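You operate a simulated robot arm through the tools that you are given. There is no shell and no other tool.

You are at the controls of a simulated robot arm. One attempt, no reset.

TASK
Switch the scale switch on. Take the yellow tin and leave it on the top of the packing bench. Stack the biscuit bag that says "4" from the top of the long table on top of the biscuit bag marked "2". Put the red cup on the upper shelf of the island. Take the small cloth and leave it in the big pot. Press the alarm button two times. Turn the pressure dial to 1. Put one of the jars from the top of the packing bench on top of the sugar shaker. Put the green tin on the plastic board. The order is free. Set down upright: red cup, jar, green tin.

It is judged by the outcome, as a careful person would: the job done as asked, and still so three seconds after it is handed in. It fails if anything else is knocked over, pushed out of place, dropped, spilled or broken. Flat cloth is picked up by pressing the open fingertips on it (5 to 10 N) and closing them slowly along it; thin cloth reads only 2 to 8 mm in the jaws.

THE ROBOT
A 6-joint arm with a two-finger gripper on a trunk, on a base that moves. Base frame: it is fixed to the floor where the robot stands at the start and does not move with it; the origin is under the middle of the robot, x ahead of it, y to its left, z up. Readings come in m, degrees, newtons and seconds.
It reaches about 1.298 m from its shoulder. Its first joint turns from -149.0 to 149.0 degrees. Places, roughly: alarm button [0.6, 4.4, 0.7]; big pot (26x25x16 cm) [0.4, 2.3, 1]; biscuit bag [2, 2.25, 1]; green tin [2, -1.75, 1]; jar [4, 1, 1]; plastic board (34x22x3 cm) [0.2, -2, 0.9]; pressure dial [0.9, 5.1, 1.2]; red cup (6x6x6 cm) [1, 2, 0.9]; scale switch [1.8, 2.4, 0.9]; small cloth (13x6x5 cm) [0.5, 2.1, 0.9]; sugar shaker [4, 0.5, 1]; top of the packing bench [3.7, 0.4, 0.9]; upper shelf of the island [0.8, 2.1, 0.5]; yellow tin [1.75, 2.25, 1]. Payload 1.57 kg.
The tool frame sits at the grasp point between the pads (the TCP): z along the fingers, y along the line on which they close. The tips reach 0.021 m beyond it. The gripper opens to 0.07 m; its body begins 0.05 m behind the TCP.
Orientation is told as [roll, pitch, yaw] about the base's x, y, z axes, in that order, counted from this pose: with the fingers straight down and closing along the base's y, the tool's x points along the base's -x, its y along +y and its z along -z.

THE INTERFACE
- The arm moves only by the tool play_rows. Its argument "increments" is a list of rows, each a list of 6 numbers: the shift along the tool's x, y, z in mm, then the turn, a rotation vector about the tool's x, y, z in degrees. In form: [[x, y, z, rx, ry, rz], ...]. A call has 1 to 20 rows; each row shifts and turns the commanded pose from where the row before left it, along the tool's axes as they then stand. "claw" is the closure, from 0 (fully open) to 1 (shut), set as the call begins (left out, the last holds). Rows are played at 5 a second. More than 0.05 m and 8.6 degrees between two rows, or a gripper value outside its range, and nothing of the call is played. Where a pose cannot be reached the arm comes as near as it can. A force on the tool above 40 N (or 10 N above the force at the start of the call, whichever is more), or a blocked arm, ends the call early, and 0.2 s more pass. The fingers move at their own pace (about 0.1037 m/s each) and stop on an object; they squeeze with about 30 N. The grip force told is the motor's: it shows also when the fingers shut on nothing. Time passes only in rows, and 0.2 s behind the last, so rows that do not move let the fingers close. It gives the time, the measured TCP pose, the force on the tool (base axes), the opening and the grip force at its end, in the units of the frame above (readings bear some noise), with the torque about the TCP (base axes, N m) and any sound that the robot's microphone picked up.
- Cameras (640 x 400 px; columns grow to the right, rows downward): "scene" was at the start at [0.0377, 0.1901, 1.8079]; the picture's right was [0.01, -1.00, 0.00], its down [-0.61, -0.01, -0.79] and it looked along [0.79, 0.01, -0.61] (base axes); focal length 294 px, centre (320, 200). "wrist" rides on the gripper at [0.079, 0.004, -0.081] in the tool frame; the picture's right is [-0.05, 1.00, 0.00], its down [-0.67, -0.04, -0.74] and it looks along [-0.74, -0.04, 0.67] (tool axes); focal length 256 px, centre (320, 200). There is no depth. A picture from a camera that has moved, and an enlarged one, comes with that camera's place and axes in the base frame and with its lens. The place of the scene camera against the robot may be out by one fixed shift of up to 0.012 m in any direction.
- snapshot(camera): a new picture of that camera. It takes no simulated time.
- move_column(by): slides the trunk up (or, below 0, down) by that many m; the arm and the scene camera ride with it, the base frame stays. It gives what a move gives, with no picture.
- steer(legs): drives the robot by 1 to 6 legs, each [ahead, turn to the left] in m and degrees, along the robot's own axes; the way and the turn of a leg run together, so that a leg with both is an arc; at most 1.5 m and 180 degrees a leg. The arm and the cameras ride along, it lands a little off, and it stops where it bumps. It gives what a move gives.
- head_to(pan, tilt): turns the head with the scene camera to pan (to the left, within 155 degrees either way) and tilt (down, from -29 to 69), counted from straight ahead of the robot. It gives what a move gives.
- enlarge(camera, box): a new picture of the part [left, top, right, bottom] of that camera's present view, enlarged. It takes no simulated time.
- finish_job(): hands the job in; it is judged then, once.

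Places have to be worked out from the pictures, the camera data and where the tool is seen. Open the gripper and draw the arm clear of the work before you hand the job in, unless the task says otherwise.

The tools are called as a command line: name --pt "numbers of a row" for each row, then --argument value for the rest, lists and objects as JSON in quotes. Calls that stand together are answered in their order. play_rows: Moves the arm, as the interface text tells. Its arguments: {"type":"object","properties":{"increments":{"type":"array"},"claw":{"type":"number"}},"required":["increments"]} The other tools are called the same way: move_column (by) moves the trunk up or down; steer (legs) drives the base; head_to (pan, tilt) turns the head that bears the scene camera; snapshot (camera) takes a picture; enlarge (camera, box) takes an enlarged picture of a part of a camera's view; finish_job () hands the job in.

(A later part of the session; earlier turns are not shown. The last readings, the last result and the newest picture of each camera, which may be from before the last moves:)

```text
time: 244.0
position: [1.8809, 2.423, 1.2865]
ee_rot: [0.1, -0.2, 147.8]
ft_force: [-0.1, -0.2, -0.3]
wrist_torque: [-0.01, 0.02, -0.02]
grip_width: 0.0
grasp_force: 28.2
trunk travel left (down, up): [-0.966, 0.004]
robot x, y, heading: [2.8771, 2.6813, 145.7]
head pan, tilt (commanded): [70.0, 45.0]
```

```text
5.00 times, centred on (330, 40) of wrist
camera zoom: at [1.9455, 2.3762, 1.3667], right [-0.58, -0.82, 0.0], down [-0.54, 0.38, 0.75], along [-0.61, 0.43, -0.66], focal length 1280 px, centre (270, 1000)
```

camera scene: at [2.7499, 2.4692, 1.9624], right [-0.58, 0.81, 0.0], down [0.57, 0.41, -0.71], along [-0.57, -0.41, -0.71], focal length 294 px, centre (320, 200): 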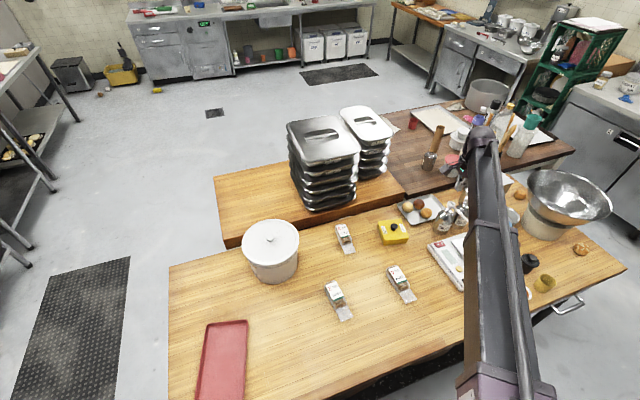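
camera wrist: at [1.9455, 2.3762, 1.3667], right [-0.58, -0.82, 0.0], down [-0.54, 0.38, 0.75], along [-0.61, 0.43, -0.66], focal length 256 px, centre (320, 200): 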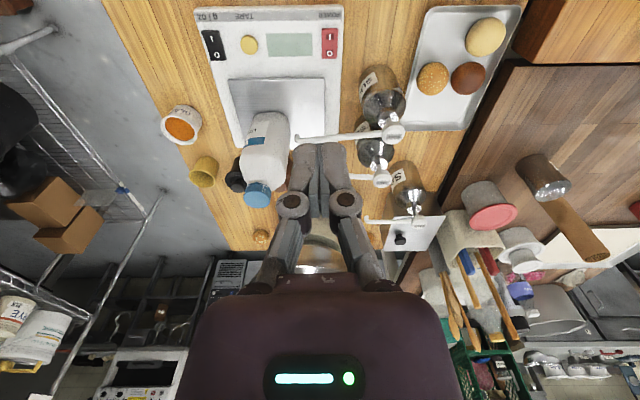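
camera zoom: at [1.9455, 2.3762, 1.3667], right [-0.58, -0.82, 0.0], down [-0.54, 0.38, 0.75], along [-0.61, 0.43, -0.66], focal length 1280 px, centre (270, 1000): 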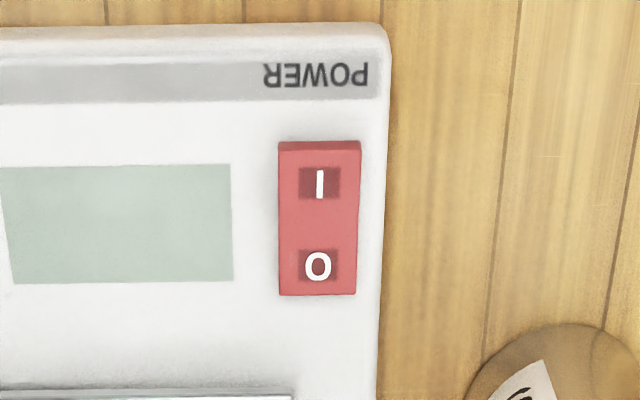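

The "I" half's outer part is at about (1.843, 2.430). I align above it and lower to check before pressing.

play_rows --pt "-18.1 7.1 0 0 0 0" --pt "-18.1 7.1 0 0 0 0" --pt "0 0 0 0 0 0"

move_column --by -0.27

snapshot --camera "wrist"

```text
time: 244.8
position: [1.8403, 2.4283, 1.2842]
ee_rot: [0.1, -0.2, 147.9]
ft_force: [0.5, -0.5, 0.4]
wrist_torque: [0.02, 0.01, 0.0]
grip_width: 0.0001
grasp_force: 28.5
trunk travel left (down, up): [-0.966, 0.004]
robot x, y, heading: [2.8805, 2.685, 145.4]
head pan, tilt (commanded): [70.0, 45.0]
```

```text
time: 247.6
position: [1.841, 2.4278, 1.0149]
ee_rot: [0.1, -0.2, 147.9]
ft_force: [0.9, -0.6, 0.1]
wrist_torque: [0.0, -0.03, 0.04]
grip_width: 0.0
grasp_force: 28.3
trunk travel left (down, up): [-0.696, 0.274]
robot x, y, heading: [2.8781, 2.6803, 145.7]
head pan, tilt (commanded): [70.0, 45.0]
```

```text
taken
camera wrist: at [1.9059, 2.3824, 1.0962], right [-0.58, -0.82, 0.0], down [-0.54, 0.38, 0.75], along [-0.61, 0.43, -0.66], focal length 256 px, centre (320, 200)
```

wrist: 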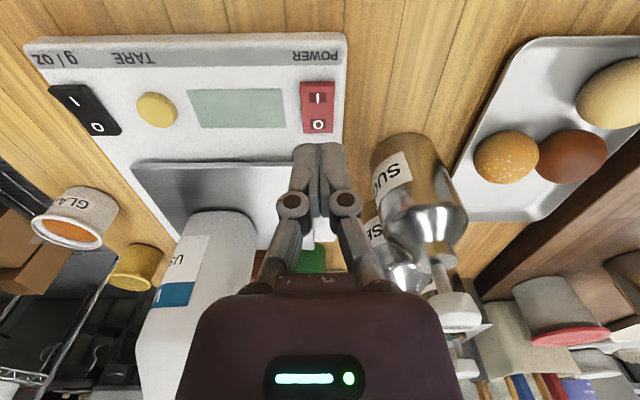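

The tip is right over the "I" end with the bottles clear. I lower toward it in steps, watching force and sound.

play_rows --pt "3 0 0 0 0 0" --pt "0 0 0 0 0 0"

move_column --by -0.05

snapshot --camera "wrist"

```text
time: 248.2
position: [1.8424, 2.4262, 1.014]
ee_rot: [0.1, -0.2, 147.9]
ft_force: [0.9, 0.2, -0.9]
wrist_torque: [-0.03, -0.03, 0.01]
grip_width: 0.0002
grasp_force: 28.9
trunk travel left (down, up): [-0.696, 0.274]
robot x, y, heading: [2.8789, 2.6783, 145.5]
head pan, tilt (commanded): [70.0, 45.0]
```

```text
time: 249.1
position: [1.8433, 2.4257, 0.9662]
ee_rot: [0.1, -0.3, 147.9]
ft_force: [-0.4, -0.3, -0.4]
wrist_torque: [0.05, -0.01, 0.02]
grip_width: 0.0001
grasp_force: 28.7
trunk travel left (down, up): [-0.646, 0.324]
robot x, y, heading: [2.8768, 2.6846, 145.8]
head pan, tilt (commanded): [70.0, 45.0]
```

```text
taken
camera wrist: at [1.9087, 2.3809, 1.0463], right [-0.58, -0.82, 0.0], down [-0.54, 0.38, 0.75], along [-0.61, 0.43, -0.66], focal length 256 px, centre (320, 200)
```

wrist: 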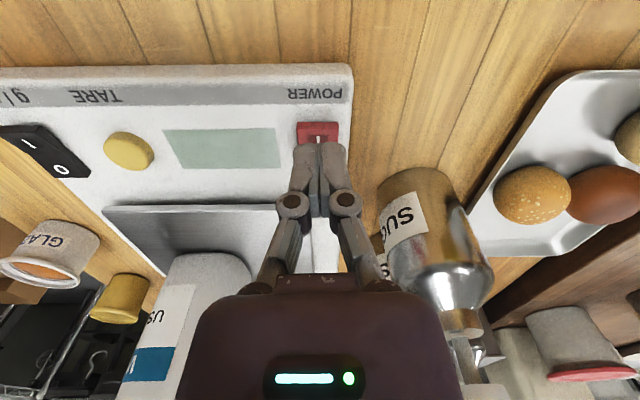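

Just above the rocker; I press down in small steps.

move_column --by -0.008

move_column --by -0.004

```text
time: 249.7
position: [1.8435, 2.4252, 0.9562]
ee_rot: [0.1, -0.3, 147.9]
ft_force: [0.3, 0.7, -0.1]
wrist_torque: [0.02, 0.01, 0.0]
grip_width: 0.0
grasp_force: 28.9
trunk travel left (down, up): [-0.638, 0.332]
robot x, y, heading: [2.8809, 2.6805, 145.6]
head pan, tilt (commanded): [70.0, 45.0]
```

```text
time: 250.2
position: [1.8446, 2.4271, 0.9527]
ee_rot: [0.1, -0.2, 147.9]
ft_force: [0.1, 0.7, -0.1]
wrist_torque: [-0.01, -0.05, -0.04]
grip_width: 0.0
grasp_force: 27.7
trunk travel left (down, up): [-0.634, 0.336]
robot x, y, heading: [2.8773, 2.6822, 145.7]
head pan, tilt (commanded): [70.0, 45.0]
```

move_column --by -0.004

move_column --by -0.004

snapshot --camera "wrist"

```text
time: 250.7
position: [1.8449, 2.4261, 0.9491]
ee_rot: [0.2, -0.1, 147.9]
ft_force: [-0.9, -0.5, -0.4]
wrist_torque: [0.05, 0.01, -0.02]
grip_width: 0.0001
grasp_force: 29.1
trunk travel left (down, up): [-0.63, 0.34]
robot x, y, heading: [2.8746, 2.6819, 145.8]
head pan, tilt (commanded): [70.0, 45.0]
```

```text
time: 251.2
position: [1.843, 2.4262, 0.944]
ee_rot: [0.0, -0.2, 147.9]
ft_force: [0.2, -0.1, 0.4]
wrist_torque: [0.0, -0.03, -0.02]
grip_width: 0.0
grasp_force: 28.7
trunk travel left (down, up): [-0.626, 0.344]
robot x, y, heading: [2.8734, 2.6816, 145.7]
head pan, tilt (commanded): [70.0, 45.0]
```

```text
taken
camera wrist: at [1.9086, 2.3809, 1.0262], right [-0.58, -0.82, 0.0], down [-0.54, 0.38, 0.75], along [-0.61, 0.43, -0.66], focal length 256 px, centre (320, 200)
```

wrist: 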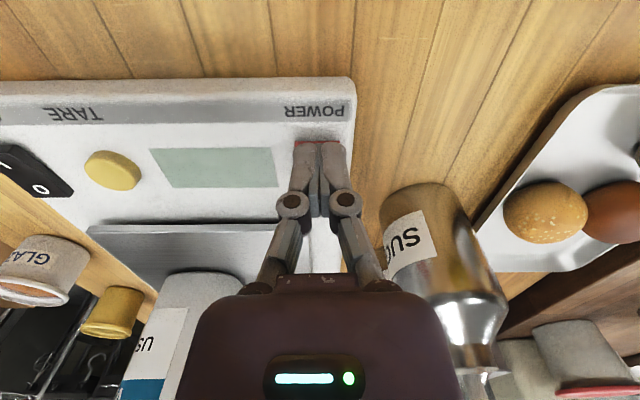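

No contact yet; the rocker is nearly under the tips. I continue in 3–4 mm steps.

move_column --by -0.004

move_column --by -0.003

move_column --by -0.003

```text
time: 251.8
position: [1.844, 2.4265, 0.9403]
ee_rot: [0.0, -0.3, 147.9]
ft_force: [0.0, 0.2, 0.1]
wrist_torque: [0.0, -0.04, 0.0]
grip_width: 0.0002
grasp_force: 28.8
trunk travel left (down, up): [-0.622, 0.348]
robot x, y, heading: [2.8822, 2.6779, 145.6]
head pan, tilt (commanded): [70.0, 45.0]
```

```text
time: 252.3
position: [1.844, 2.4268, 0.9374]
ee_rot: [0.1, -0.1, 147.9]
ft_force: [0.0, 0.5, -0.9]
wrist_torque: [-0.01, 0.02, -0.01]
grip_width: 0.0
grasp_force: 28.6
trunk travel left (down, up): [-0.619, 0.351]
robot x, y, heading: [2.8802, 2.6827, 145.8]
head pan, tilt (commanded): [70.0, 45.0]
```

```text
time: 252.8
position: [1.8426, 2.4256, 0.9345]
ee_rot: [0.2, -0.2, 148.0]
ft_force: [0.6, 0.1, 0.8]
wrist_torque: [0.0, -0.02, 0.01]
grip_width: 0.0
grasp_force: 28.6
trunk travel left (down, up): [-0.616, 0.354]
robot x, y, heading: [2.8762, 2.6792, 146.0]
head pan, tilt (commanded): [70.0, 45.0]
```

Still no contact, so the rocker must be lower than I assumed, which shifts its place. I look again.

enlarge --camera "wrist" --box '[260, 90, 380, 190]'

enlarge --camera "scene" --box '[410, 170, 506, 242]'

```text
4.00 times, centred on (320, 140) of wrist
camera zoom: at [1.9086, 2.3808, 1.0162], right [-0.58, -0.82, 0.0], down [-0.54, 0.38, 0.75], along [-0.61, 0.43, -0.66], focal length 1024 px, centre (320, 440)
```

zoom: 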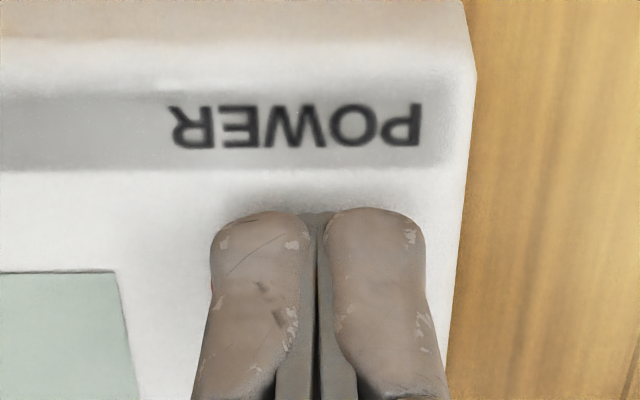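

```text
5.56 times, centred on (458, 206) of scene
camera zoom: at [2.7493, 2.4682, 1.6122], right [-0.58, 0.81, 0.0], down [0.57, 0.41, -0.71], along [-0.57, -0.41, -0.71], focal length 1633 px, centre (-447, 167)
```

zoom: 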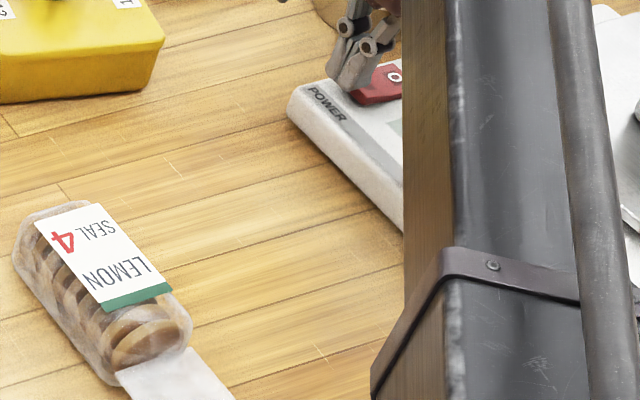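

The tips are just outside the rocker's "I" end. I rise 25 mm, shift 13 mm toward it, and look again.

move_column --by 0.025

play_rows --pt "-13 0 0 0 0 0" --pt "0 0 0 0 0 0"

enlarge --camera "wrist" --box '[260, 90, 380, 190]'

enlarge --camera "scene" --box '[410, 170, 506, 242]'

```text
time: 253.5
position: [1.8437, 2.4266, 0.9586]
ee_rot: [0.1, -0.2, 147.9]
ft_force: [-0.2, -0.1, 0.4]
wrist_torque: [-0.02, -0.01, 0.02]
grip_width: 0.0003
grasp_force: 28.8
trunk travel left (down, up): [-0.641, 0.329]
robot x, y, heading: [2.877, 2.6792, 145.7]
head pan, tilt (commanded): [70.0, 45.0]
```

```text
time: 254.1
position: [1.8328, 2.4334, 0.9601]
ee_rot: [0.1, -0.2, 147.8]
ft_force: [-1.1, -0.2, -0.6]
wrist_torque: [0.05, -0.01, 0.06]
grip_width: 0.0001
grasp_force: 28.8
trunk travel left (down, up): [-0.641, 0.329]
robot x, y, heading: [2.8797, 2.678, 145.8]
head pan, tilt (commanded): [70.0, 45.0]
```

```text
4.00 times, centred on (320, 140) of wrist
camera zoom: at [1.8975, 2.3884, 1.0412], right [-0.58, -0.82, 0.0], down [-0.54, 0.38, 0.75], along [-0.61, 0.43, -0.66], focal length 1024 px, centre (320, 440)
```

zoom: 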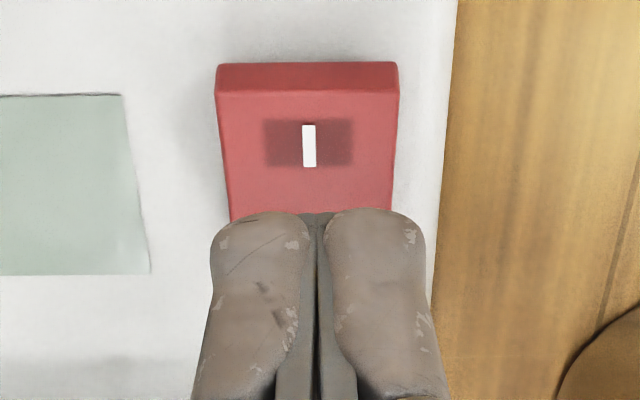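

```text
5.56 times, centred on (458, 206) of scene
camera zoom: at [2.7492, 2.4683, 1.6372], right [-0.58, 0.81, 0.0], down [0.57, 0.41, -0.71], along [-0.57, -0.41, -0.71], focal length 1633 px, centre (-447, 167)
```

zoom: 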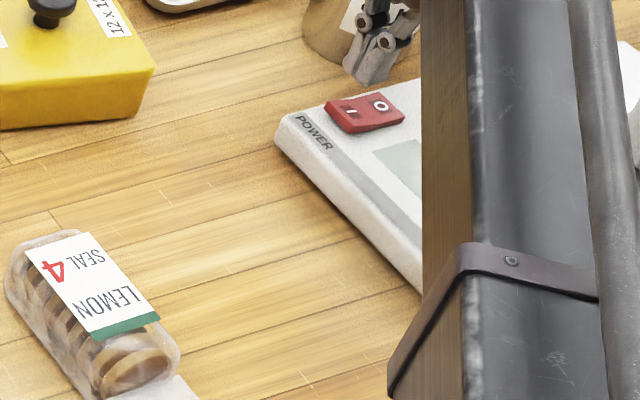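

Triangulating, the "I" mark is at z ≈ 0.905–0.915 and my tip is now right over it. I press down in steps again.

move_column --by -0.015

move_column --by -0.006

enlarge --camera "wrist" --box '[260, 90, 380, 190]'

```text
time: 254.8
position: [1.8329, 2.4338, 0.9451]
ee_rot: [0.0, -0.3, 147.8]
ft_force: [-0.6, -0.3, -0.2]
wrist_torque: [0.0, 0.02, -0.01]
grip_width: 0.0
grasp_force: 28.7
trunk travel left (down, up): [-0.626, 0.344]
robot x, y, heading: [2.8786, 2.6837, 145.4]
head pan, tilt (commanded): [70.0, 45.0]
```

```text
time: 255.3
position: [1.8323, 2.4335, 0.9392]
ee_rot: [0.1, -0.1, 147.9]
ft_force: [-0.2, -0.6, 0.1]
wrist_torque: [0.02, -0.02, -0.01]
grip_width: 0.0
grasp_force: 28.5
trunk travel left (down, up): [-0.62, 0.35]
robot x, y, heading: [2.8805, 2.6822, 145.7]
head pan, tilt (commanded): [70.0, 45.0]
```

```text
4.00 times, centred on (320, 140) of wrist
camera zoom: at [1.8975, 2.3885, 1.0202], right [-0.58, -0.82, 0.0], down [-0.54, 0.38, 0.75], along [-0.61, 0.43, -0.66], focal length 1024 px, centre (320, 440)
```

zoom: 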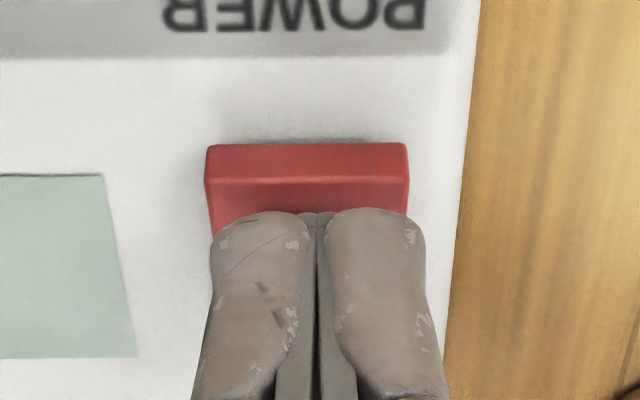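

move_column --by -0.004

move_column --by -0.004

move_column --by -0.003

enlarge --camera "wrist" --box '[260, 90, 380, 190]'

```text
time: 255.8
position: [1.8335, 2.4332, 0.9345]
ee_rot: [0.1, -0.2, 148.0]
ft_force: [0.1, -1.2, -0.8]
wrist_torque: [0.02, 0.0, 0.02]
grip_width: 0.0
grasp_force: 28.8
trunk travel left (down, up): [-0.616, 0.354]
robot x, y, heading: [2.878, 2.6863, 145.6]
head pan, tilt (commanded): [70.0, 45.0]
```

```text
time: 256.4
position: [1.8324, 2.4327, 0.9302]
ee_rot: [0.1, -0.2, 147.9]
ft_force: [0.1, -0.3, -0.3]
wrist_torque: [0.02, -0.05, 0.0]
grip_width: 0.0002
grasp_force: 29.2
trunk travel left (down, up): [-0.612, 0.358]
robot x, y, heading: [2.8771, 2.6838, 145.9]
head pan, tilt (commanded): [70.0, 45.0]
```

```text
time: 256.9
position: [1.8321, 2.435, 0.9273]
ee_rot: [0.1, -0.2, 147.9]
ft_force: [-0.7, -0.4, -0.6]
wrist_torque: [-0.01, 0.0, 0.02]
grip_width: 0.0
grasp_force: 28.3
trunk travel left (down, up): [-0.609, 0.361]
robot x, y, heading: [2.8753, 2.6783, 145.6]
head pan, tilt (commanded): [70.0, 45.0]
```

```text
4.00 times, centred on (320, 140) of wrist
camera zoom: at [1.8974, 2.3885, 1.0091], right [-0.58, -0.82, 0.0], down [-0.54, 0.38, 0.75], along [-0.61, 0.43, -0.66], focal length 1024 px, centre (320, 440)
```

zoom: 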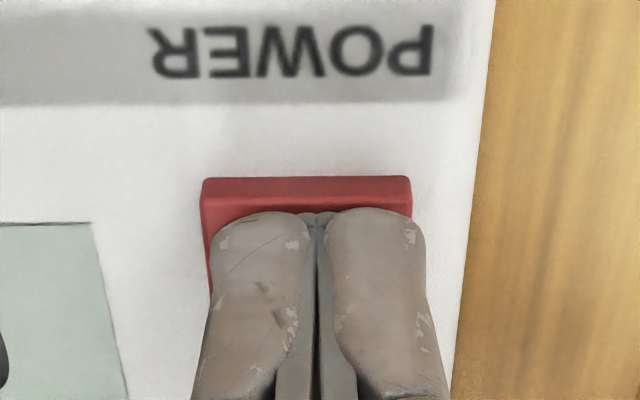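

Still free; the rocker is lower yet. I keep stepping down by 3 mm.

move_column --by -0.003

move_column --by -0.003

move_column --by -0.003

enlarge --camera "wrist" --box '[260, 90, 380, 190]'

```text
time: 257.4
position: [1.8323, 2.4335, 0.9279]
ee_rot: [0.2, -0.3, 147.9]
ft_force: [-10.9, -2.0, 26.8]
wrist_torque: [0.1, 0.36, 0.11]
grip_width: 0.0057
grasp_force: 28.4
trunk travel left (down, up): [-0.606, 0.364]
robot x, y, heading: [2.8783, 2.6804, 145.9]
head pan, tilt (commanded): [70.0, 45.0]
```

```text
time: 257.7
position: [1.8339, 2.4346, 0.9267]
ee_rot: [0.4, -0.5, 147.9]
ft_force: [0.4, 0.1, 25.3]
wrist_torque: [0.16, 0.1, -0.07]
grip_width: 0.0061
grasp_force: 28.9
trunk travel left (down, up): [-0.606, 0.364]
robot x, y, heading: [2.8784, 2.681, 145.8]
head pan, tilt (commanded): [70.0, 45.0]
stopped: the force on the tool passed its limit at 46 N (the readings are from after the stop); the commanded pose is now the measured one
```

```text
time: 258.1
position: [1.8323, 2.4337, 0.9272]
ee_rot: [0.3, -0.6, 147.9]
ft_force: [1.0, 0.2, 36.3]
wrist_torque: [0.18, 0.22, 0.0]
grip_width: 0.006
grasp_force: 29.0
trunk travel left (down, up): [-0.604, 0.366]
robot x, y, heading: [2.8771, 2.6815, 145.7]
head pan, tilt (commanded): [70.0, 45.0]
stopped: the force on the tool passed its limit at 44 N (the readings are from after the stop); the commanded pose is now the measured one
```

```text
4.00 times, centred on (320, 140) of wrist
camera zoom: at [1.8989, 2.3887, 1.0079], right [-0.58, -0.82, 0.01], down [-0.54, 0.38, 0.75], along [-0.62, 0.43, -0.66], focal length 1024 px, centre (320, 440)
```

zoom: 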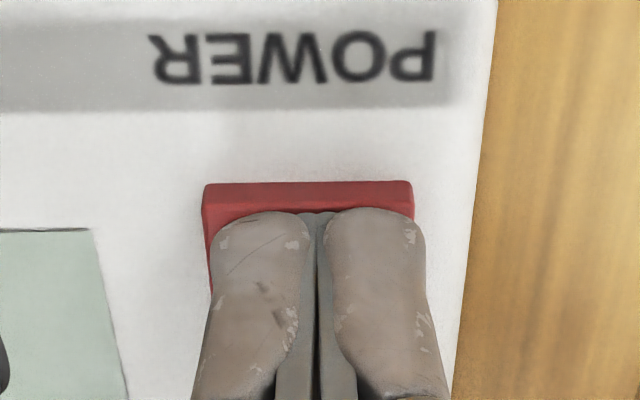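

Contact came at tip z ≈ 0.906 with over 40 N. I rise and check the rocker's state.

move_column --by 0.06

enlarge --camera "wrist" --box '[240, 60, 400, 190]'

enlarge --camera "scene" --box '[440, 180, 488, 216]'

```text
time: 259.1
position: [1.8292, 2.4332, 0.9815]
ee_rot: [0.3, -0.4, 148.0]
ft_force: [-0.5, 0.1, 0.2]
wrist_torque: [-0.01, -0.01, 0.01]
grip_width: 0.0001
grasp_force: 28.6
trunk travel left (down, up): [-0.664, 0.306]
robot x, y, heading: [2.8769, 2.6795, 145.6]
head pan, tilt (commanded): [70.0, 45.0]
```

```text
3.08 times, centred on (320, 125) of wrist
camera zoom: at [1.895, 2.3879, 1.0634], right [-0.58, -0.82, 0.01], down [-0.54, 0.38, 0.75], along [-0.61, 0.43, -0.66], focal length 788 px, centre (320, 431)
```

zoom: 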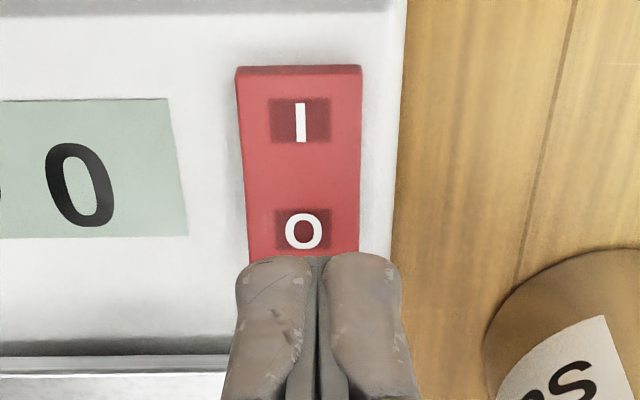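

```text
11.11 times, centred on (464, 198) of scene
camera zoom: at [2.7486, 2.4681, 1.66], right [-0.58, 0.81, 0.0], down [0.57, 0.41, -0.71], along [-0.57, -0.41, -0.71], focal length 3266 px, centre (-1280, 222)
```

zoom: 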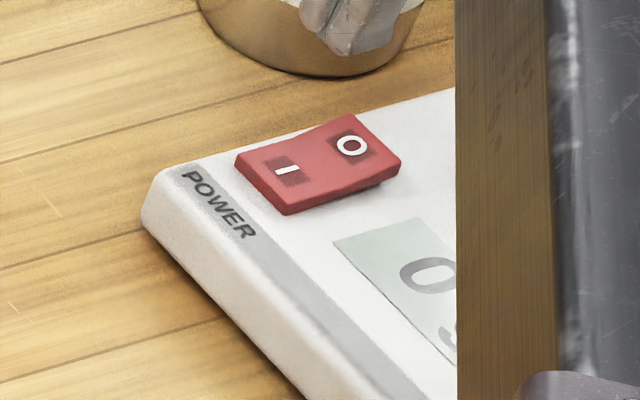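

The display lit up ("0 …") and the rocker has tipped to "I": the scale is on. Next, bag 4: I rise, open the fingers, move over it and turn the hand so the fingers close across the bag.

move_column --by 0.16

play_rows --pt "42.4 -13.3 0 0 0 0" --pt "42.4 -13.3 0 0 0 0" --pt "42.4 -13.3 0 0 0 0" --pt "42.4 -13.3 0 0 0 0" --pt "42.4 -13.3 0 0 0 0" --pt "42.4 -13.3 0 0 0 0" --pt "0 0 0 0 0 -7.9" --pt "0 0 0 0 0 -7.9" --pt "0 0 0 0 0 -7.9" --pt "0 0 0 0 0 -7.9" --pt "0 0 0 0 0 -7.9" --pt "0 0 0 0 0 -7.9" --pt "0 0 0 0 0 -7.9" --pt "0 0 0 0 0 -7.9" --pt "0 0 0 0 0 -7.9" --pt "0 0 0 0 0 -7.9" --pt "0 0 0 0 0 -7.9" --pt "0 0 0 0 0 0" --claw 0

snapshot --camera "wrist"

snapshot --camera "scene"

```text
time: 261.0
position: [1.8299, 2.4329, 1.1417]
ee_rot: [0.2, -0.4, 147.9]
ft_force: [-0.2, 0.8, 0.1]
wrist_torque: [-0.01, -0.03, -0.01]
grip_width: 0.0
grasp_force: 28.2
trunk travel left (down, up): [-0.824, 0.146]
robot x, y, heading: [2.8808, 2.6818, 145.6]
head pan, tilt (commanded): [70.0, 45.0]
```

```text
time: 264.8
position: [2.0877, 2.3676, 1.1437]
ee_rot: [-0.4, -0.3, -125.1]
ft_force: [0.0, -0.4, 0.0]
wrist_torque: [0.0, -0.01, -0.01]
grip_width: 0.0701
grasp_force: 0.1
trunk travel left (down, up): [-0.824, 0.146]
robot x, y, heading: [2.8789, 2.6807, 145.4]
head pan, tilt (commanded): [70.0, 45.0]
```

```text
taken
camera wrist: at [2.1371, 2.4287, 1.2239], right [0.79, -0.62, -0.01], down [-0.41, -0.52, 0.75], along [-0.47, -0.59, -0.66], focal length 256 px, centre (320, 200)
```

wrist: 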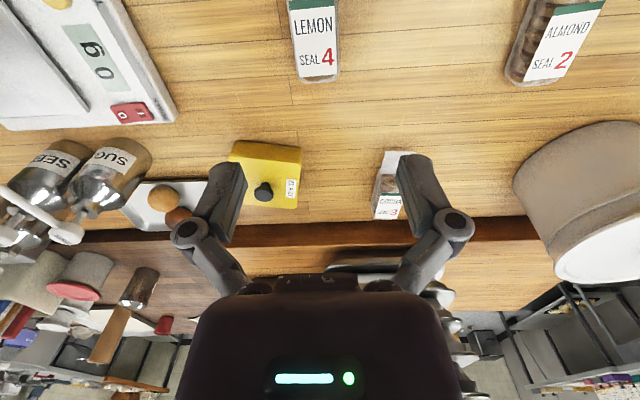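

```text
taken
camera scene: at [2.7492, 2.4682, 1.8201], right [-0.58, 0.81, 0.0], down [0.57, 0.41, -0.71], along [-0.57, -0.41, -0.71], focal length 294 px, centre (320, 200)
```

scene: 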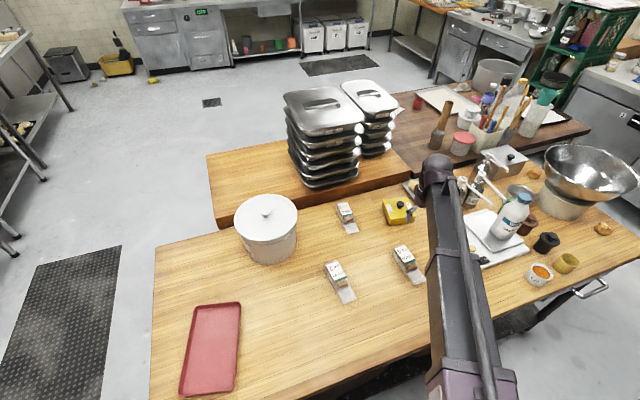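

Bag 4 is under the hand. I nudge 5 mm sideways, lower 12 cm, and look again.

play_rows --pt "0 -5 0 0 0 0" --pt "0 0 0 0 0 0"

move_column --by -0.13

snapshot --camera "wrist"

```text
time: 265.4
position: [2.0839, 2.3688, 1.1428]
ee_rot: [-0.3, -0.4, -125.2]
ft_force: [-0.4, 0.1, 0.1]
wrist_torque: [0.0, 0.0, 0.0]
grip_width: 0.0699
grasp_force: 0.1
out of reach, approached as far as the arm can: row 1
trunk travel left (down, up): [-0.824, 0.146]
robot x, y, heading: [2.8813, 2.6819, 145.8]
head pan, tilt (commanded): [70.0, 45.0]
```

```text
time: 266.9
position: [2.0834, 2.3691, 1.0123]
ee_rot: [-0.4, -0.3, -125.2]
ft_force: [0.7, 0.7, -0.1]
wrist_torque: [-0.03, 0.0, 0.0]
grip_width: 0.0699
grasp_force: 0.0
trunk travel left (down, up): [-0.694, 0.276]
robot x, y, heading: [2.875, 2.6818, 145.7]
head pan, tilt (commanded): [70.0, 45.0]
```

```text
taken
camera wrist: at [2.1342, 2.432, 1.094], right [0.79, -0.62, -0.01], down [-0.41, -0.52, 0.75], along [-0.47, -0.59, -0.66], focal length 256 px, centre (320, 200)
```

wrist: 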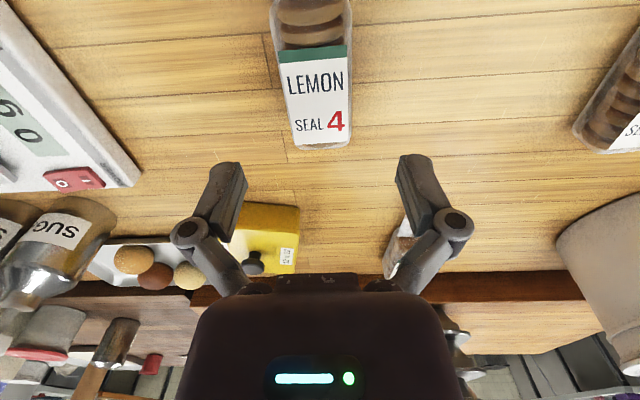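

Bag 4's top is at z ≈ 0.92, its middle about 8 mm ahead and 3 mm to the side of the TCP, about 2–3° turned. I align, lower to z ≈ 0.93, and check.

play_rows --pt "-8 -3 0 0 0 -2.5" --pt "0 0 0 0 0 0"

move_column --by -0.08

snapshot --camera "wrist"

enlarge --camera "scene" --box '[370, 170, 466, 242]'

```text
time: 267.5
position: [2.0764, 2.3639, 1.0132]
ee_rot: [-0.5, -0.3, -122.6]
ft_force: [0.9, 0.4, -0.3]
wrist_torque: [-0.02, 0.0, 0.01]
grip_width: 0.0702
grasp_force: 0.0
trunk travel left (down, up): [-0.694, 0.276]
robot x, y, heading: [2.8767, 2.6807, 145.9]
head pan, tilt (commanded): [70.0, 45.0]
```

```text
time: 268.7
position: [2.0764, 2.3637, 0.9333]
ee_rot: [-0.5, -0.3, -122.7]
ft_force: [-0.1, 0.1, -0.2]
wrist_torque: [-0.01, -0.02, 0.0]
grip_width: 0.07
grasp_force: 0.0
trunk travel left (down, up): [-0.614, 0.356]
robot x, y, heading: [2.878, 2.6835, 145.4]
head pan, tilt (commanded): [70.0, 45.0]
```

```text
taken
camera wrist: at [2.1233, 2.4287, 1.014], right [0.81, -0.58, -0.01], down [-0.38, -0.54, 0.75], along [-0.44, -0.6, -0.66], focal length 256 px, centre (320, 200)
```

wrist: 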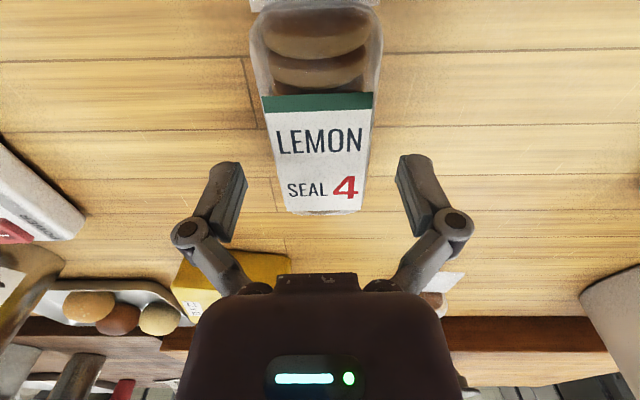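

```text
5.56 times, centred on (418, 206) of scene
camera zoom: at [2.7493, 2.4683, 1.6102], right [-0.58, 0.81, 0.0], down [0.57, 0.41, -0.71], along [-0.57, -0.41, -0.71], focal length 1633 px, centre (-224, 167)
```

zoom: 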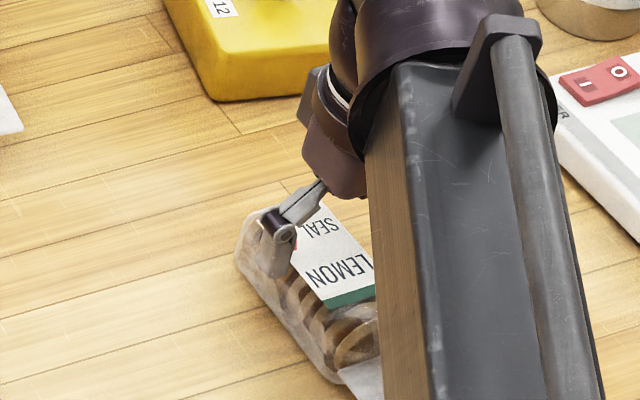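

Well aligned. I shift back 5 mm to the bag's middle and lower to z ≈ 0.905.

play_rows --pt "5 0.5 0 0 0 0" --pt "0 0 0 0 0 0"

move_column --by -0.018

move_column --by -0.01

snapshot --camera "wrist"

enlarge --camera "scene" --box '[370, 170, 466, 242]'

```text
time: 269.3
position: [2.0798, 2.3673, 0.9328]
ee_rot: [-0.4, -0.4, -122.7]
ft_force: [-0.3, -0.6, -0.5]
wrist_torque: [0.0, -0.01, 0.0]
grip_width: 0.0703
grasp_force: 0.0
trunk travel left (down, up): [-0.614, 0.356]
robot x, y, heading: [2.8799, 2.6812, 145.8]
head pan, tilt (commanded): [70.0, 45.0]
```

```text
time: 270.0
position: [2.0797, 2.3679, 0.9151]
ee_rot: [-0.5, -0.3, -122.7]
ft_force: [-0.1, 0.4, -0.1]
wrist_torque: [0.02, 0.05, 0.0]
grip_width: 0.0699
grasp_force: 0.1
trunk travel left (down, up): [-0.596, 0.374]
robot x, y, heading: [2.8792, 2.6816, 145.5]
head pan, tilt (commanded): [70.0, 45.0]
```

```text
time: 270.5
position: [2.0796, 2.3675, 0.9046]
ee_rot: [-0.5, -0.3, -122.7]
ft_force: [-0.4, 1.1, -0.5]
wrist_torque: [0.04, 0.02, -0.02]
grip_width: 0.0698
grasp_force: 0.1
trunk travel left (down, up): [-0.586, 0.384]
robot x, y, heading: [2.8777, 2.6841, 145.5]
head pan, tilt (commanded): [70.0, 45.0]
```

```text
taken
camera wrist: at [2.1266, 2.4327, 0.986], right [0.81, -0.58, -0.01], down [-0.38, -0.54, 0.75], along [-0.44, -0.6, -0.66], focal length 256 px, centre (320, 200)
```

wrist: 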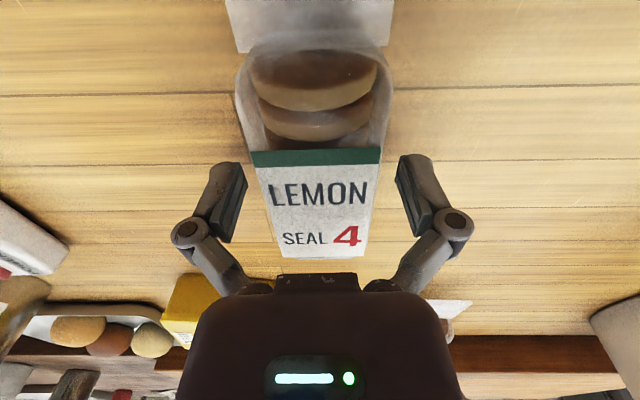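

```text
5.56 times, centred on (418, 206) of scene
camera zoom: at [2.7494, 2.4683, 1.5821], right [-0.58, 0.81, 0.0], down [0.57, 0.41, -0.71], along [-0.57, -0.41, -0.71], focal length 1633 px, centre (-224, 167)
```

zoom: 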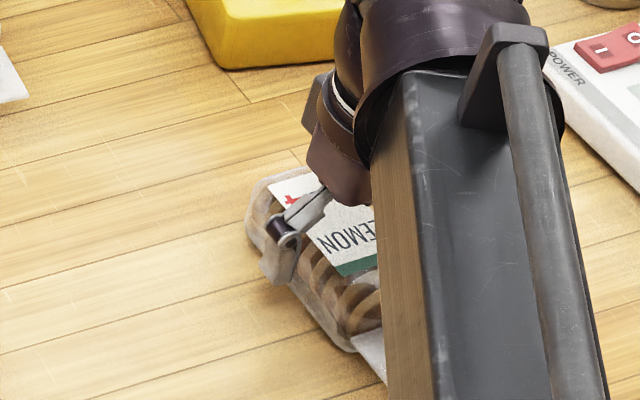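

The fingers straddle the bag without touching. I close on it and lift a little.

play_rows --pt "0 0 0 0 0 0" --pt "0 0 0 0 0 0" --pt "0 0 0 0 0 0" --pt "0 0 0 0 0 0" --claw 1

move_column --by 0.03

snapshot --camera "wrist"

```text
time: 271.5
position: [2.0796, 2.3673, 0.9064]
ee_rot: [-0.5, -0.3, -122.7]
ft_force: [-1.8, 0.4, 5.9]
wrist_torque: [0.36, -0.17, 0.02]
grip_width: 0.0516
grasp_force: 30.1
trunk travel left (down, up): [-0.586, 0.384]
robot x, y, heading: [2.8814, 2.6886, 145.7]
head pan, tilt (commanded): [70.0, 45.0]
```

```text
time: 272.3
position: [2.0797, 2.3681, 0.9346]
ee_rot: [-0.4, -0.3, -122.7]
ft_force: [0.8, 0.4, -2.4]
wrist_torque: [0.02, -0.01, 0.01]
grip_width: 0.0514
grasp_force: 30.0
trunk travel left (down, up): [-0.616, 0.354]
robot x, y, heading: [2.8824, 2.6829, 145.6]
head pan, tilt (commanded): [70.0, 45.0]
```

```text
taken
camera wrist: at [2.1262, 2.4325, 1.0157], right [0.81, -0.58, -0.01], down [-0.38, -0.54, 0.75], along [-0.44, -0.6, -0.66], focal length 256 px, centre (320, 200)
```

wrist: 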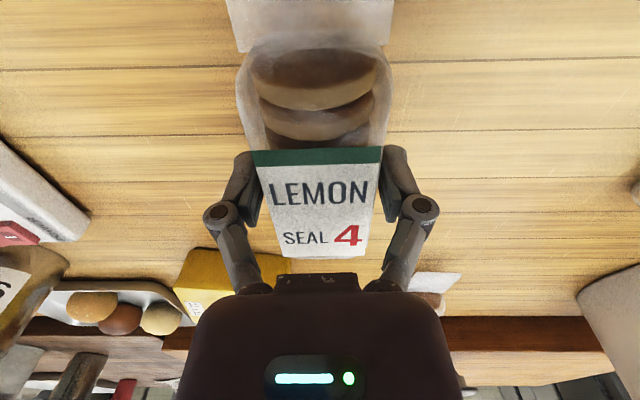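

Bag 4 is held and lifts. I raise it and move about halfway toward bag 2 to get an exact view of bag 2 beside the held bag.

move_column --by 0.125

play_rows --pt "0 32 0 0 0 0" --pt "0 32 0 0 0 0" --pt "0 32 0 0 0 0" --pt "0 32 0 0 0 0" --pt "0 0 0 0 0 0"

snapshot --camera "wrist"

snapshot --camera "scene"

```text
time: 273.8
position: [2.0797, 2.3677, 1.0596]
ee_rot: [-0.3, -0.3, -122.6]
ft_force: [0.5, 0.1, -2.2]
wrist_torque: [0.01, 0.0, 0.01]
grip_width: 0.0517
grasp_force: 30.5
trunk travel left (down, up): [-0.741, 0.229]
robot x, y, heading: [2.8793, 2.6859, 145.8]
head pan, tilt (commanded): [70.0, 45.0]
```

```text
time: 275.0
position: [2.1863, 2.2978, 1.0601]
ee_rot: [-0.4, -0.3, -122.8]
ft_force: [0.5, 0.1, -2.5]
wrist_torque: [0.0, -0.01, -0.01]
grip_width: 0.0518
grasp_force: 30.1
trunk travel left (down, up): [-0.741, 0.229]
robot x, y, heading: [2.8755, 2.6802, 145.7]
head pan, tilt (commanded): [70.0, 45.0]
```

```text
taken
camera wrist: at [2.2331, 2.3632, 1.1407], right [0.81, -0.58, -0.01], down [-0.38, -0.54, 0.75], along [-0.44, -0.6, -0.66], focal length 256 px, centre (320, 200)
```

wrist: 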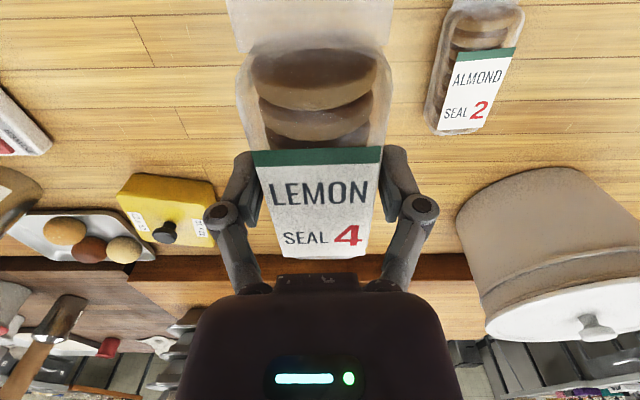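

```text
taken
camera scene: at [2.7488, 2.4681, 1.7371], right [-0.58, 0.81, 0.0], down [0.57, 0.41, -0.71], along [-0.57, -0.41, -0.71], focal length 294 px, centre (320, 200)
```

scene: 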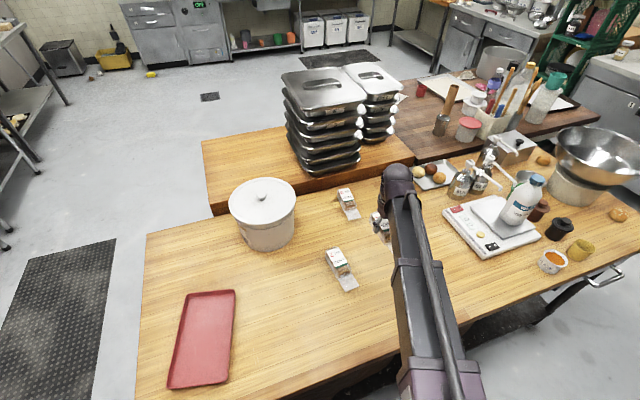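

Bag 2's label centre is at about (2.280, 2.201) with its axis ~60°. I move bag 4 over it and turn 3.5° to match.

play_rows --pt "-8.3 32.8 0 0 0 0" --pt "-8.3 32.8 0 0 0 0" --pt "-8.3 32.8 0 0 0 0" --pt "-8.2 32.7 0 0 0 -3.5" --pt "0 0 0 0 0 0"

move_column --by -0.07

snapshot --camera "wrist"

enlarge --camera "scene" --box '[290, 170, 418, 266]'

```text
time: 276.2
position: [2.2814, 2.2011, 1.0591]
ee_rot: [-0.5, -0.2, -119.3]
ft_force: [0.0, -0.7, -2.6]
wrist_torque: [0.0, 0.02, -0.01]
grip_width: 0.0513
grasp_force: 30.2
trunk travel left (down, up): [-0.741, 0.229]
robot x, y, heading: [2.8759, 2.6842, 145.8]
head pan, tilt (commanded): [70.0, 45.0]
```

```text
time: 277.3
position: [2.2815, 2.2016, 0.9893]
ee_rot: [-0.7, -0.2, -119.2]
ft_force: [-0.1, -0.2, -2.1]
wrist_torque: [-0.04, -0.01, -0.01]
grip_width: 0.0516
grasp_force: 30.2
trunk travel left (down, up): [-0.671, 0.299]
robot x, y, heading: [2.8794, 2.6818, 145.7]
head pan, tilt (commanded): [70.0, 45.0]
```

```text
taken
camera wrist: at [2.3254, 2.2683, 1.0709], right [0.85, -0.53, -0.01], down [-0.35, -0.56, 0.75], along [-0.4, -0.63, -0.66], focal length 256 px, centre (320, 200)
```

wrist: 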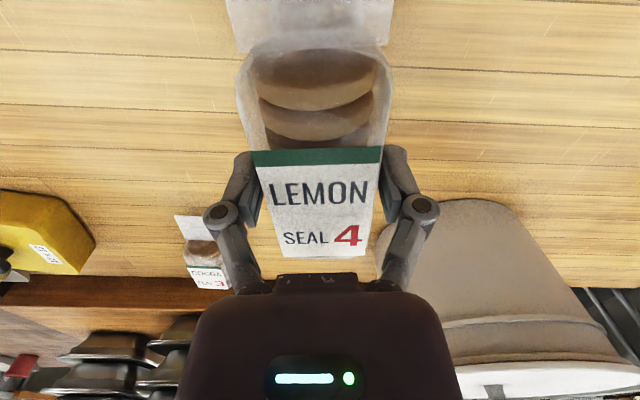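

```text
4.17 times, centred on (354, 218) of scene
camera zoom: at [2.7492, 2.4681, 1.6672], right [-0.58, 0.81, 0.0], down [0.57, 0.41, -0.71], along [-0.57, -0.41, -0.71], focal length 1225 px, centre (178, 125)
```

zoom: 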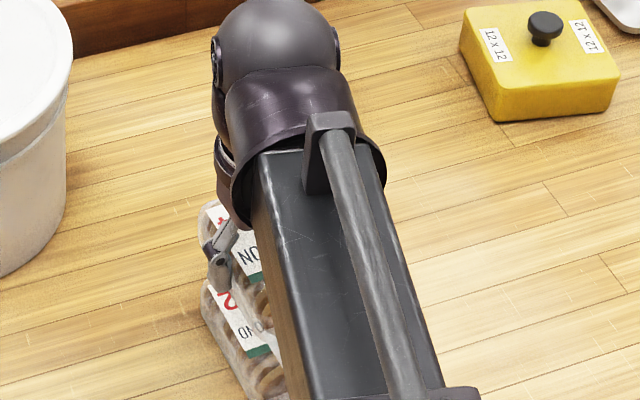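

The bags line up well; I correct 4 mm sideways and lower carefully until bag 4 touches bag 2.

play_rows --pt "0 -4 0 0 0 0" --pt "0 0 0 0 0 0"

move_column --by -0.022

enlarge --camera "scene" --box '[290, 170, 418, 266]'

move_column --by -0.005

move_column --by -0.004

```text
time: 277.9
position: [2.2788, 2.2021, 0.9898]
ee_rot: [-0.6, -0.2, -119.1]
ft_force: [-0.4, -0.2, -1.6]
wrist_torque: [0.0, -0.01, -0.02]
grip_width: 0.0515
grasp_force: 30.1
trunk travel left (down, up): [-0.671, 0.299]
robot x, y, heading: [2.8804, 2.6806, 145.5]
head pan, tilt (commanded): [70.0, 45.0]
```

```text
time: 278.6
position: [2.2794, 2.2015, 0.9674]
ee_rot: [-0.4, -0.2, -119.3]
ft_force: [0.7, -0.3, -1.5]
wrist_torque: [0.0, -0.01, 0.0]
grip_width: 0.0514
grasp_force: 29.9
trunk travel left (down, up): [-0.649, 0.321]
robot x, y, heading: [2.8786, 2.6792, 145.6]
head pan, tilt (commanded): [70.0, 45.0]
```

```text
4.17 times, centred on (354, 218) of scene
camera zoom: at [2.7492, 2.4681, 1.6451], right [-0.58, 0.81, 0.0], down [0.57, 0.41, -0.71], along [-0.57, -0.41, -0.71], focal length 1225 px, centre (178, 125)
```

zoom: 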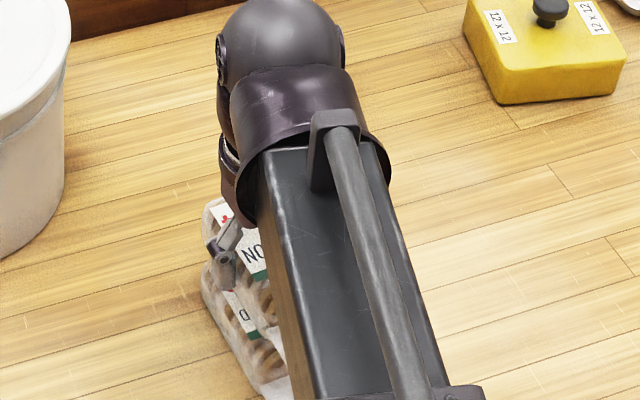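

```text
time: 279.1
position: [2.2801, 2.2025, 0.9623]
ee_rot: [-0.4, -0.3, -119.2]
ft_force: [0.6, 0.3, -2.1]
wrist_torque: [0.01, -0.02, -0.01]
grip_width: 0.0515
grasp_force: 29.7
trunk travel left (down, up): [-0.644, 0.326]
robot x, y, heading: [2.8775, 2.6824, 145.8]
head pan, tilt (commanded): [70.0, 45.0]
```

```text
time: 279.7
position: [2.2786, 2.2018, 0.959]
ee_rot: [-0.5, -0.2, -119.2]
ft_force: [-1.0, -0.8, -2.8]
wrist_torque: [-0.02, 0.03, -0.06]
grip_width: 0.0518
grasp_force: 29.5
trunk travel left (down, up): [-0.64, 0.33]
robot x, y, heading: [2.8777, 2.6845, 145.8]
head pan, tilt (commanded): [70.0, 45.0]
```

move_column --by -0.004

move_column --by -0.003

move_column --by -0.003

```text
time: 280.2
position: [2.279, 2.2021, 0.9551]
ee_rot: [-0.4, -0.2, -119.2]
ft_force: [-0.2, -0.6, -1.2]
wrist_torque: [-0.02, -0.01, -0.01]
grip_width: 0.0518
grasp_force: 29.9
trunk travel left (down, up): [-0.636, 0.334]
robot x, y, heading: [2.8819, 2.6806, 145.7]
head pan, tilt (commanded): [70.0, 45.0]
```

```text
time: 280.7
position: [2.2796, 2.2023, 0.9525]
ee_rot: [-0.5, -0.1, -119.2]
ft_force: [-0.5, -1.1, -1.9]
wrist_torque: [0.01, 0.03, -0.01]
grip_width: 0.0517
grasp_force: 30.3
trunk travel left (down, up): [-0.633, 0.337]
robot x, y, heading: [2.8795, 2.6817, 145.7]
head pan, tilt (commanded): [70.0, 45.0]
```

```text
time: 281.2
position: [2.2801, 2.2027, 0.9497]
ee_rot: [-0.5, -0.4, -119.2]
ft_force: [-4.5, -3.9, 18.6]
wrist_torque: [-0.06, 0.07, -0.03]
grip_width: 0.052
grasp_force: 29.8
trunk travel left (down, up): [-0.63, 0.34]
robot x, y, heading: [2.8812, 2.6803, 145.5]
head pan, tilt (commanded): [70.0, 45.0]
```

Firm, centred contact (≈19 N). I ease off 2 mm and open the fingers.

move_column --by 0.002

play_rows --pt "0 0 0 0 0 0" --pt "0 0 0 0 0 0" --pt "0 0 0 0 0 0" --claw 0

snapshot --camera "wrist"

```text
time: 281.8
position: [2.2796, 2.2021, 0.9511]
ee_rot: [-0.4, -0.2, -119.2]
ft_force: [0.0, -0.1, -2.7]
wrist_torque: [0.01, 0.03, -0.03]
grip_width: 0.0517
grasp_force: 30.0
trunk travel left (down, up): [-0.632, 0.338]
robot x, y, heading: [2.8795, 2.6787, 145.9]
head pan, tilt (commanded): [70.0, 45.0]
```

```text
time: 282.6
position: [2.2803, 2.2025, 0.9508]
ee_rot: [-0.5, -0.4, -119.2]
ft_force: [0.9, 0.2, -0.3]
wrist_torque: [0.0, 0.0, -0.01]
grip_width: 0.0699
grasp_force: 0.0
trunk travel left (down, up): [-0.632, 0.338]
robot x, y, heading: [2.8775, 2.6838, 145.6]
head pan, tilt (commanded): [70.0, 45.0]
```

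```text
taken
camera wrist: at [2.3224, 2.2696, 1.0319], right [0.85, -0.53, -0.01], down [-0.35, -0.56, 0.75], along [-0.4, -0.63, -0.66], focal length 256 px, centre (320, 200)
```

wrist: 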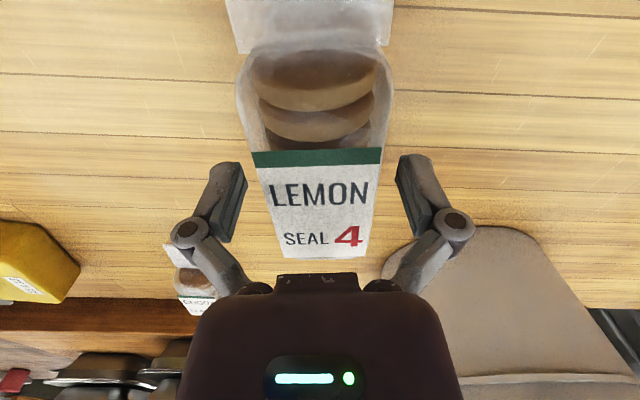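

The bag stays put on release. I rise straight up and check the stack.

move_column --by 0.18

snapshot --camera "wrist"

play_rows --pt "0 -40 0 0 0 0" --pt "0 -40 0 0 0 0" --pt "0 -40 0 0 0 0" --pt "0 -40 0 0 0 0" --pt "0 0 0 0 0 0"

enlarge --camera "scene" --box '[290, 200, 418, 296]'

```text
time: 284.6
position: [2.28, 2.2025, 1.1312]
ee_rot: [-0.5, -0.2, -119.2]
ft_force: [0.2, -1.6, 0.1]
wrist_torque: [0.05, -0.03, -0.03]
grip_width: 0.0702
grasp_force: 0.1
trunk travel left (down, up): [-0.812, 0.158]
robot x, y, heading: [2.8776, 2.6818, 145.7]
head pan, tilt (commanded): [70.0, 45.0]
```

```text
taken
camera wrist: at [2.3224, 2.2695, 1.2119], right [0.85, -0.53, -0.01], down [-0.35, -0.56, 0.75], along [-0.4, -0.63, -0.66], focal length 256 px, centre (320, 200)
```

wrist: 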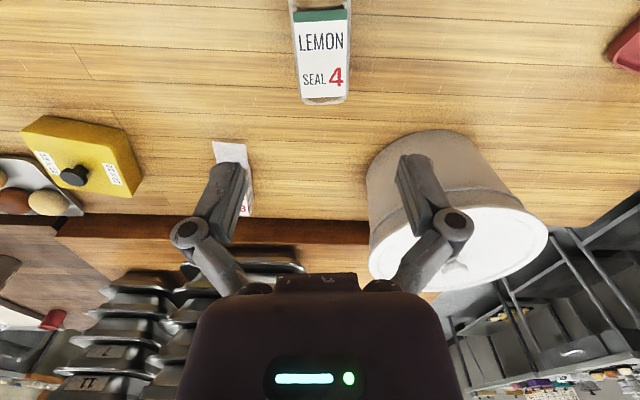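

```text
time: 285.8
position: [2.1422, 2.2796, 1.1308]
ee_rot: [-0.6, -0.2, -119.2]
ft_force: [0.4, 0.1, 0.1]
wrist_torque: [-0.03, 0.02, 0.0]
grip_width: 0.07
grasp_force: 0.1
trunk travel left (down, up): [-0.812, 0.158]
robot x, y, heading: [2.8834, 2.6828, 145.6]
head pan, tilt (commanded): [70.0, 45.0]
```

```text
4.17 times, centred on (354, 248) of scene
camera zoom: at [2.7497, 2.4679, 1.8082], right [-0.58, 0.81, 0.0], down [0.57, 0.41, -0.71], along [-0.57, -0.41, -0.71], focal length 1225 px, centre (178, 0)
```

zoom: 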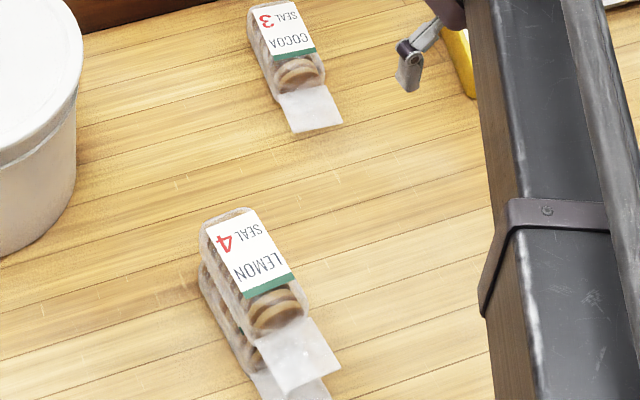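

The LEMON 4 bag lies squarely on ALMOND 2. Next the yellow tin: I move the hand above its knob, near (1.885, 2.245).

play_rows --pt "-31 -42 0 0 0 0" --pt "-31 -42 0 0 0 0" --pt "-31 -42 0 0 0 0" --pt "-31 -42 0 0 0 0" --pt "-31 -42 0 0 0 0" --pt "0 0 0 0 0 0"

snapshot --camera "wrist"

```text
refused: row 1 steps farther than a row can; nothing moved
```

```text
taken
camera wrist: at [2.1859, 2.3479, 1.2121], right [0.85, -0.53, -0.01], down [-0.35, -0.56, 0.75], along [-0.4, -0.63, -0.66], focal length 256 px, centre (320, 200)
```

wrist: 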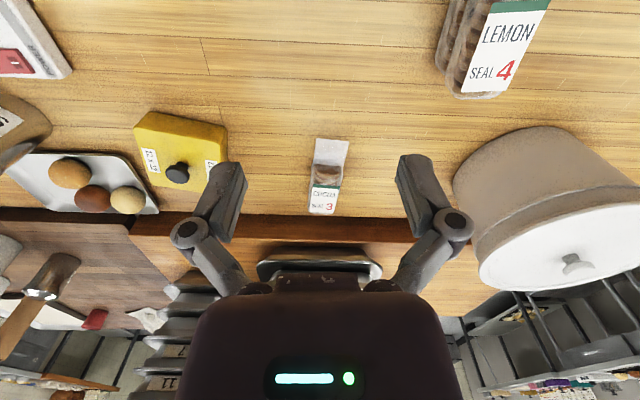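

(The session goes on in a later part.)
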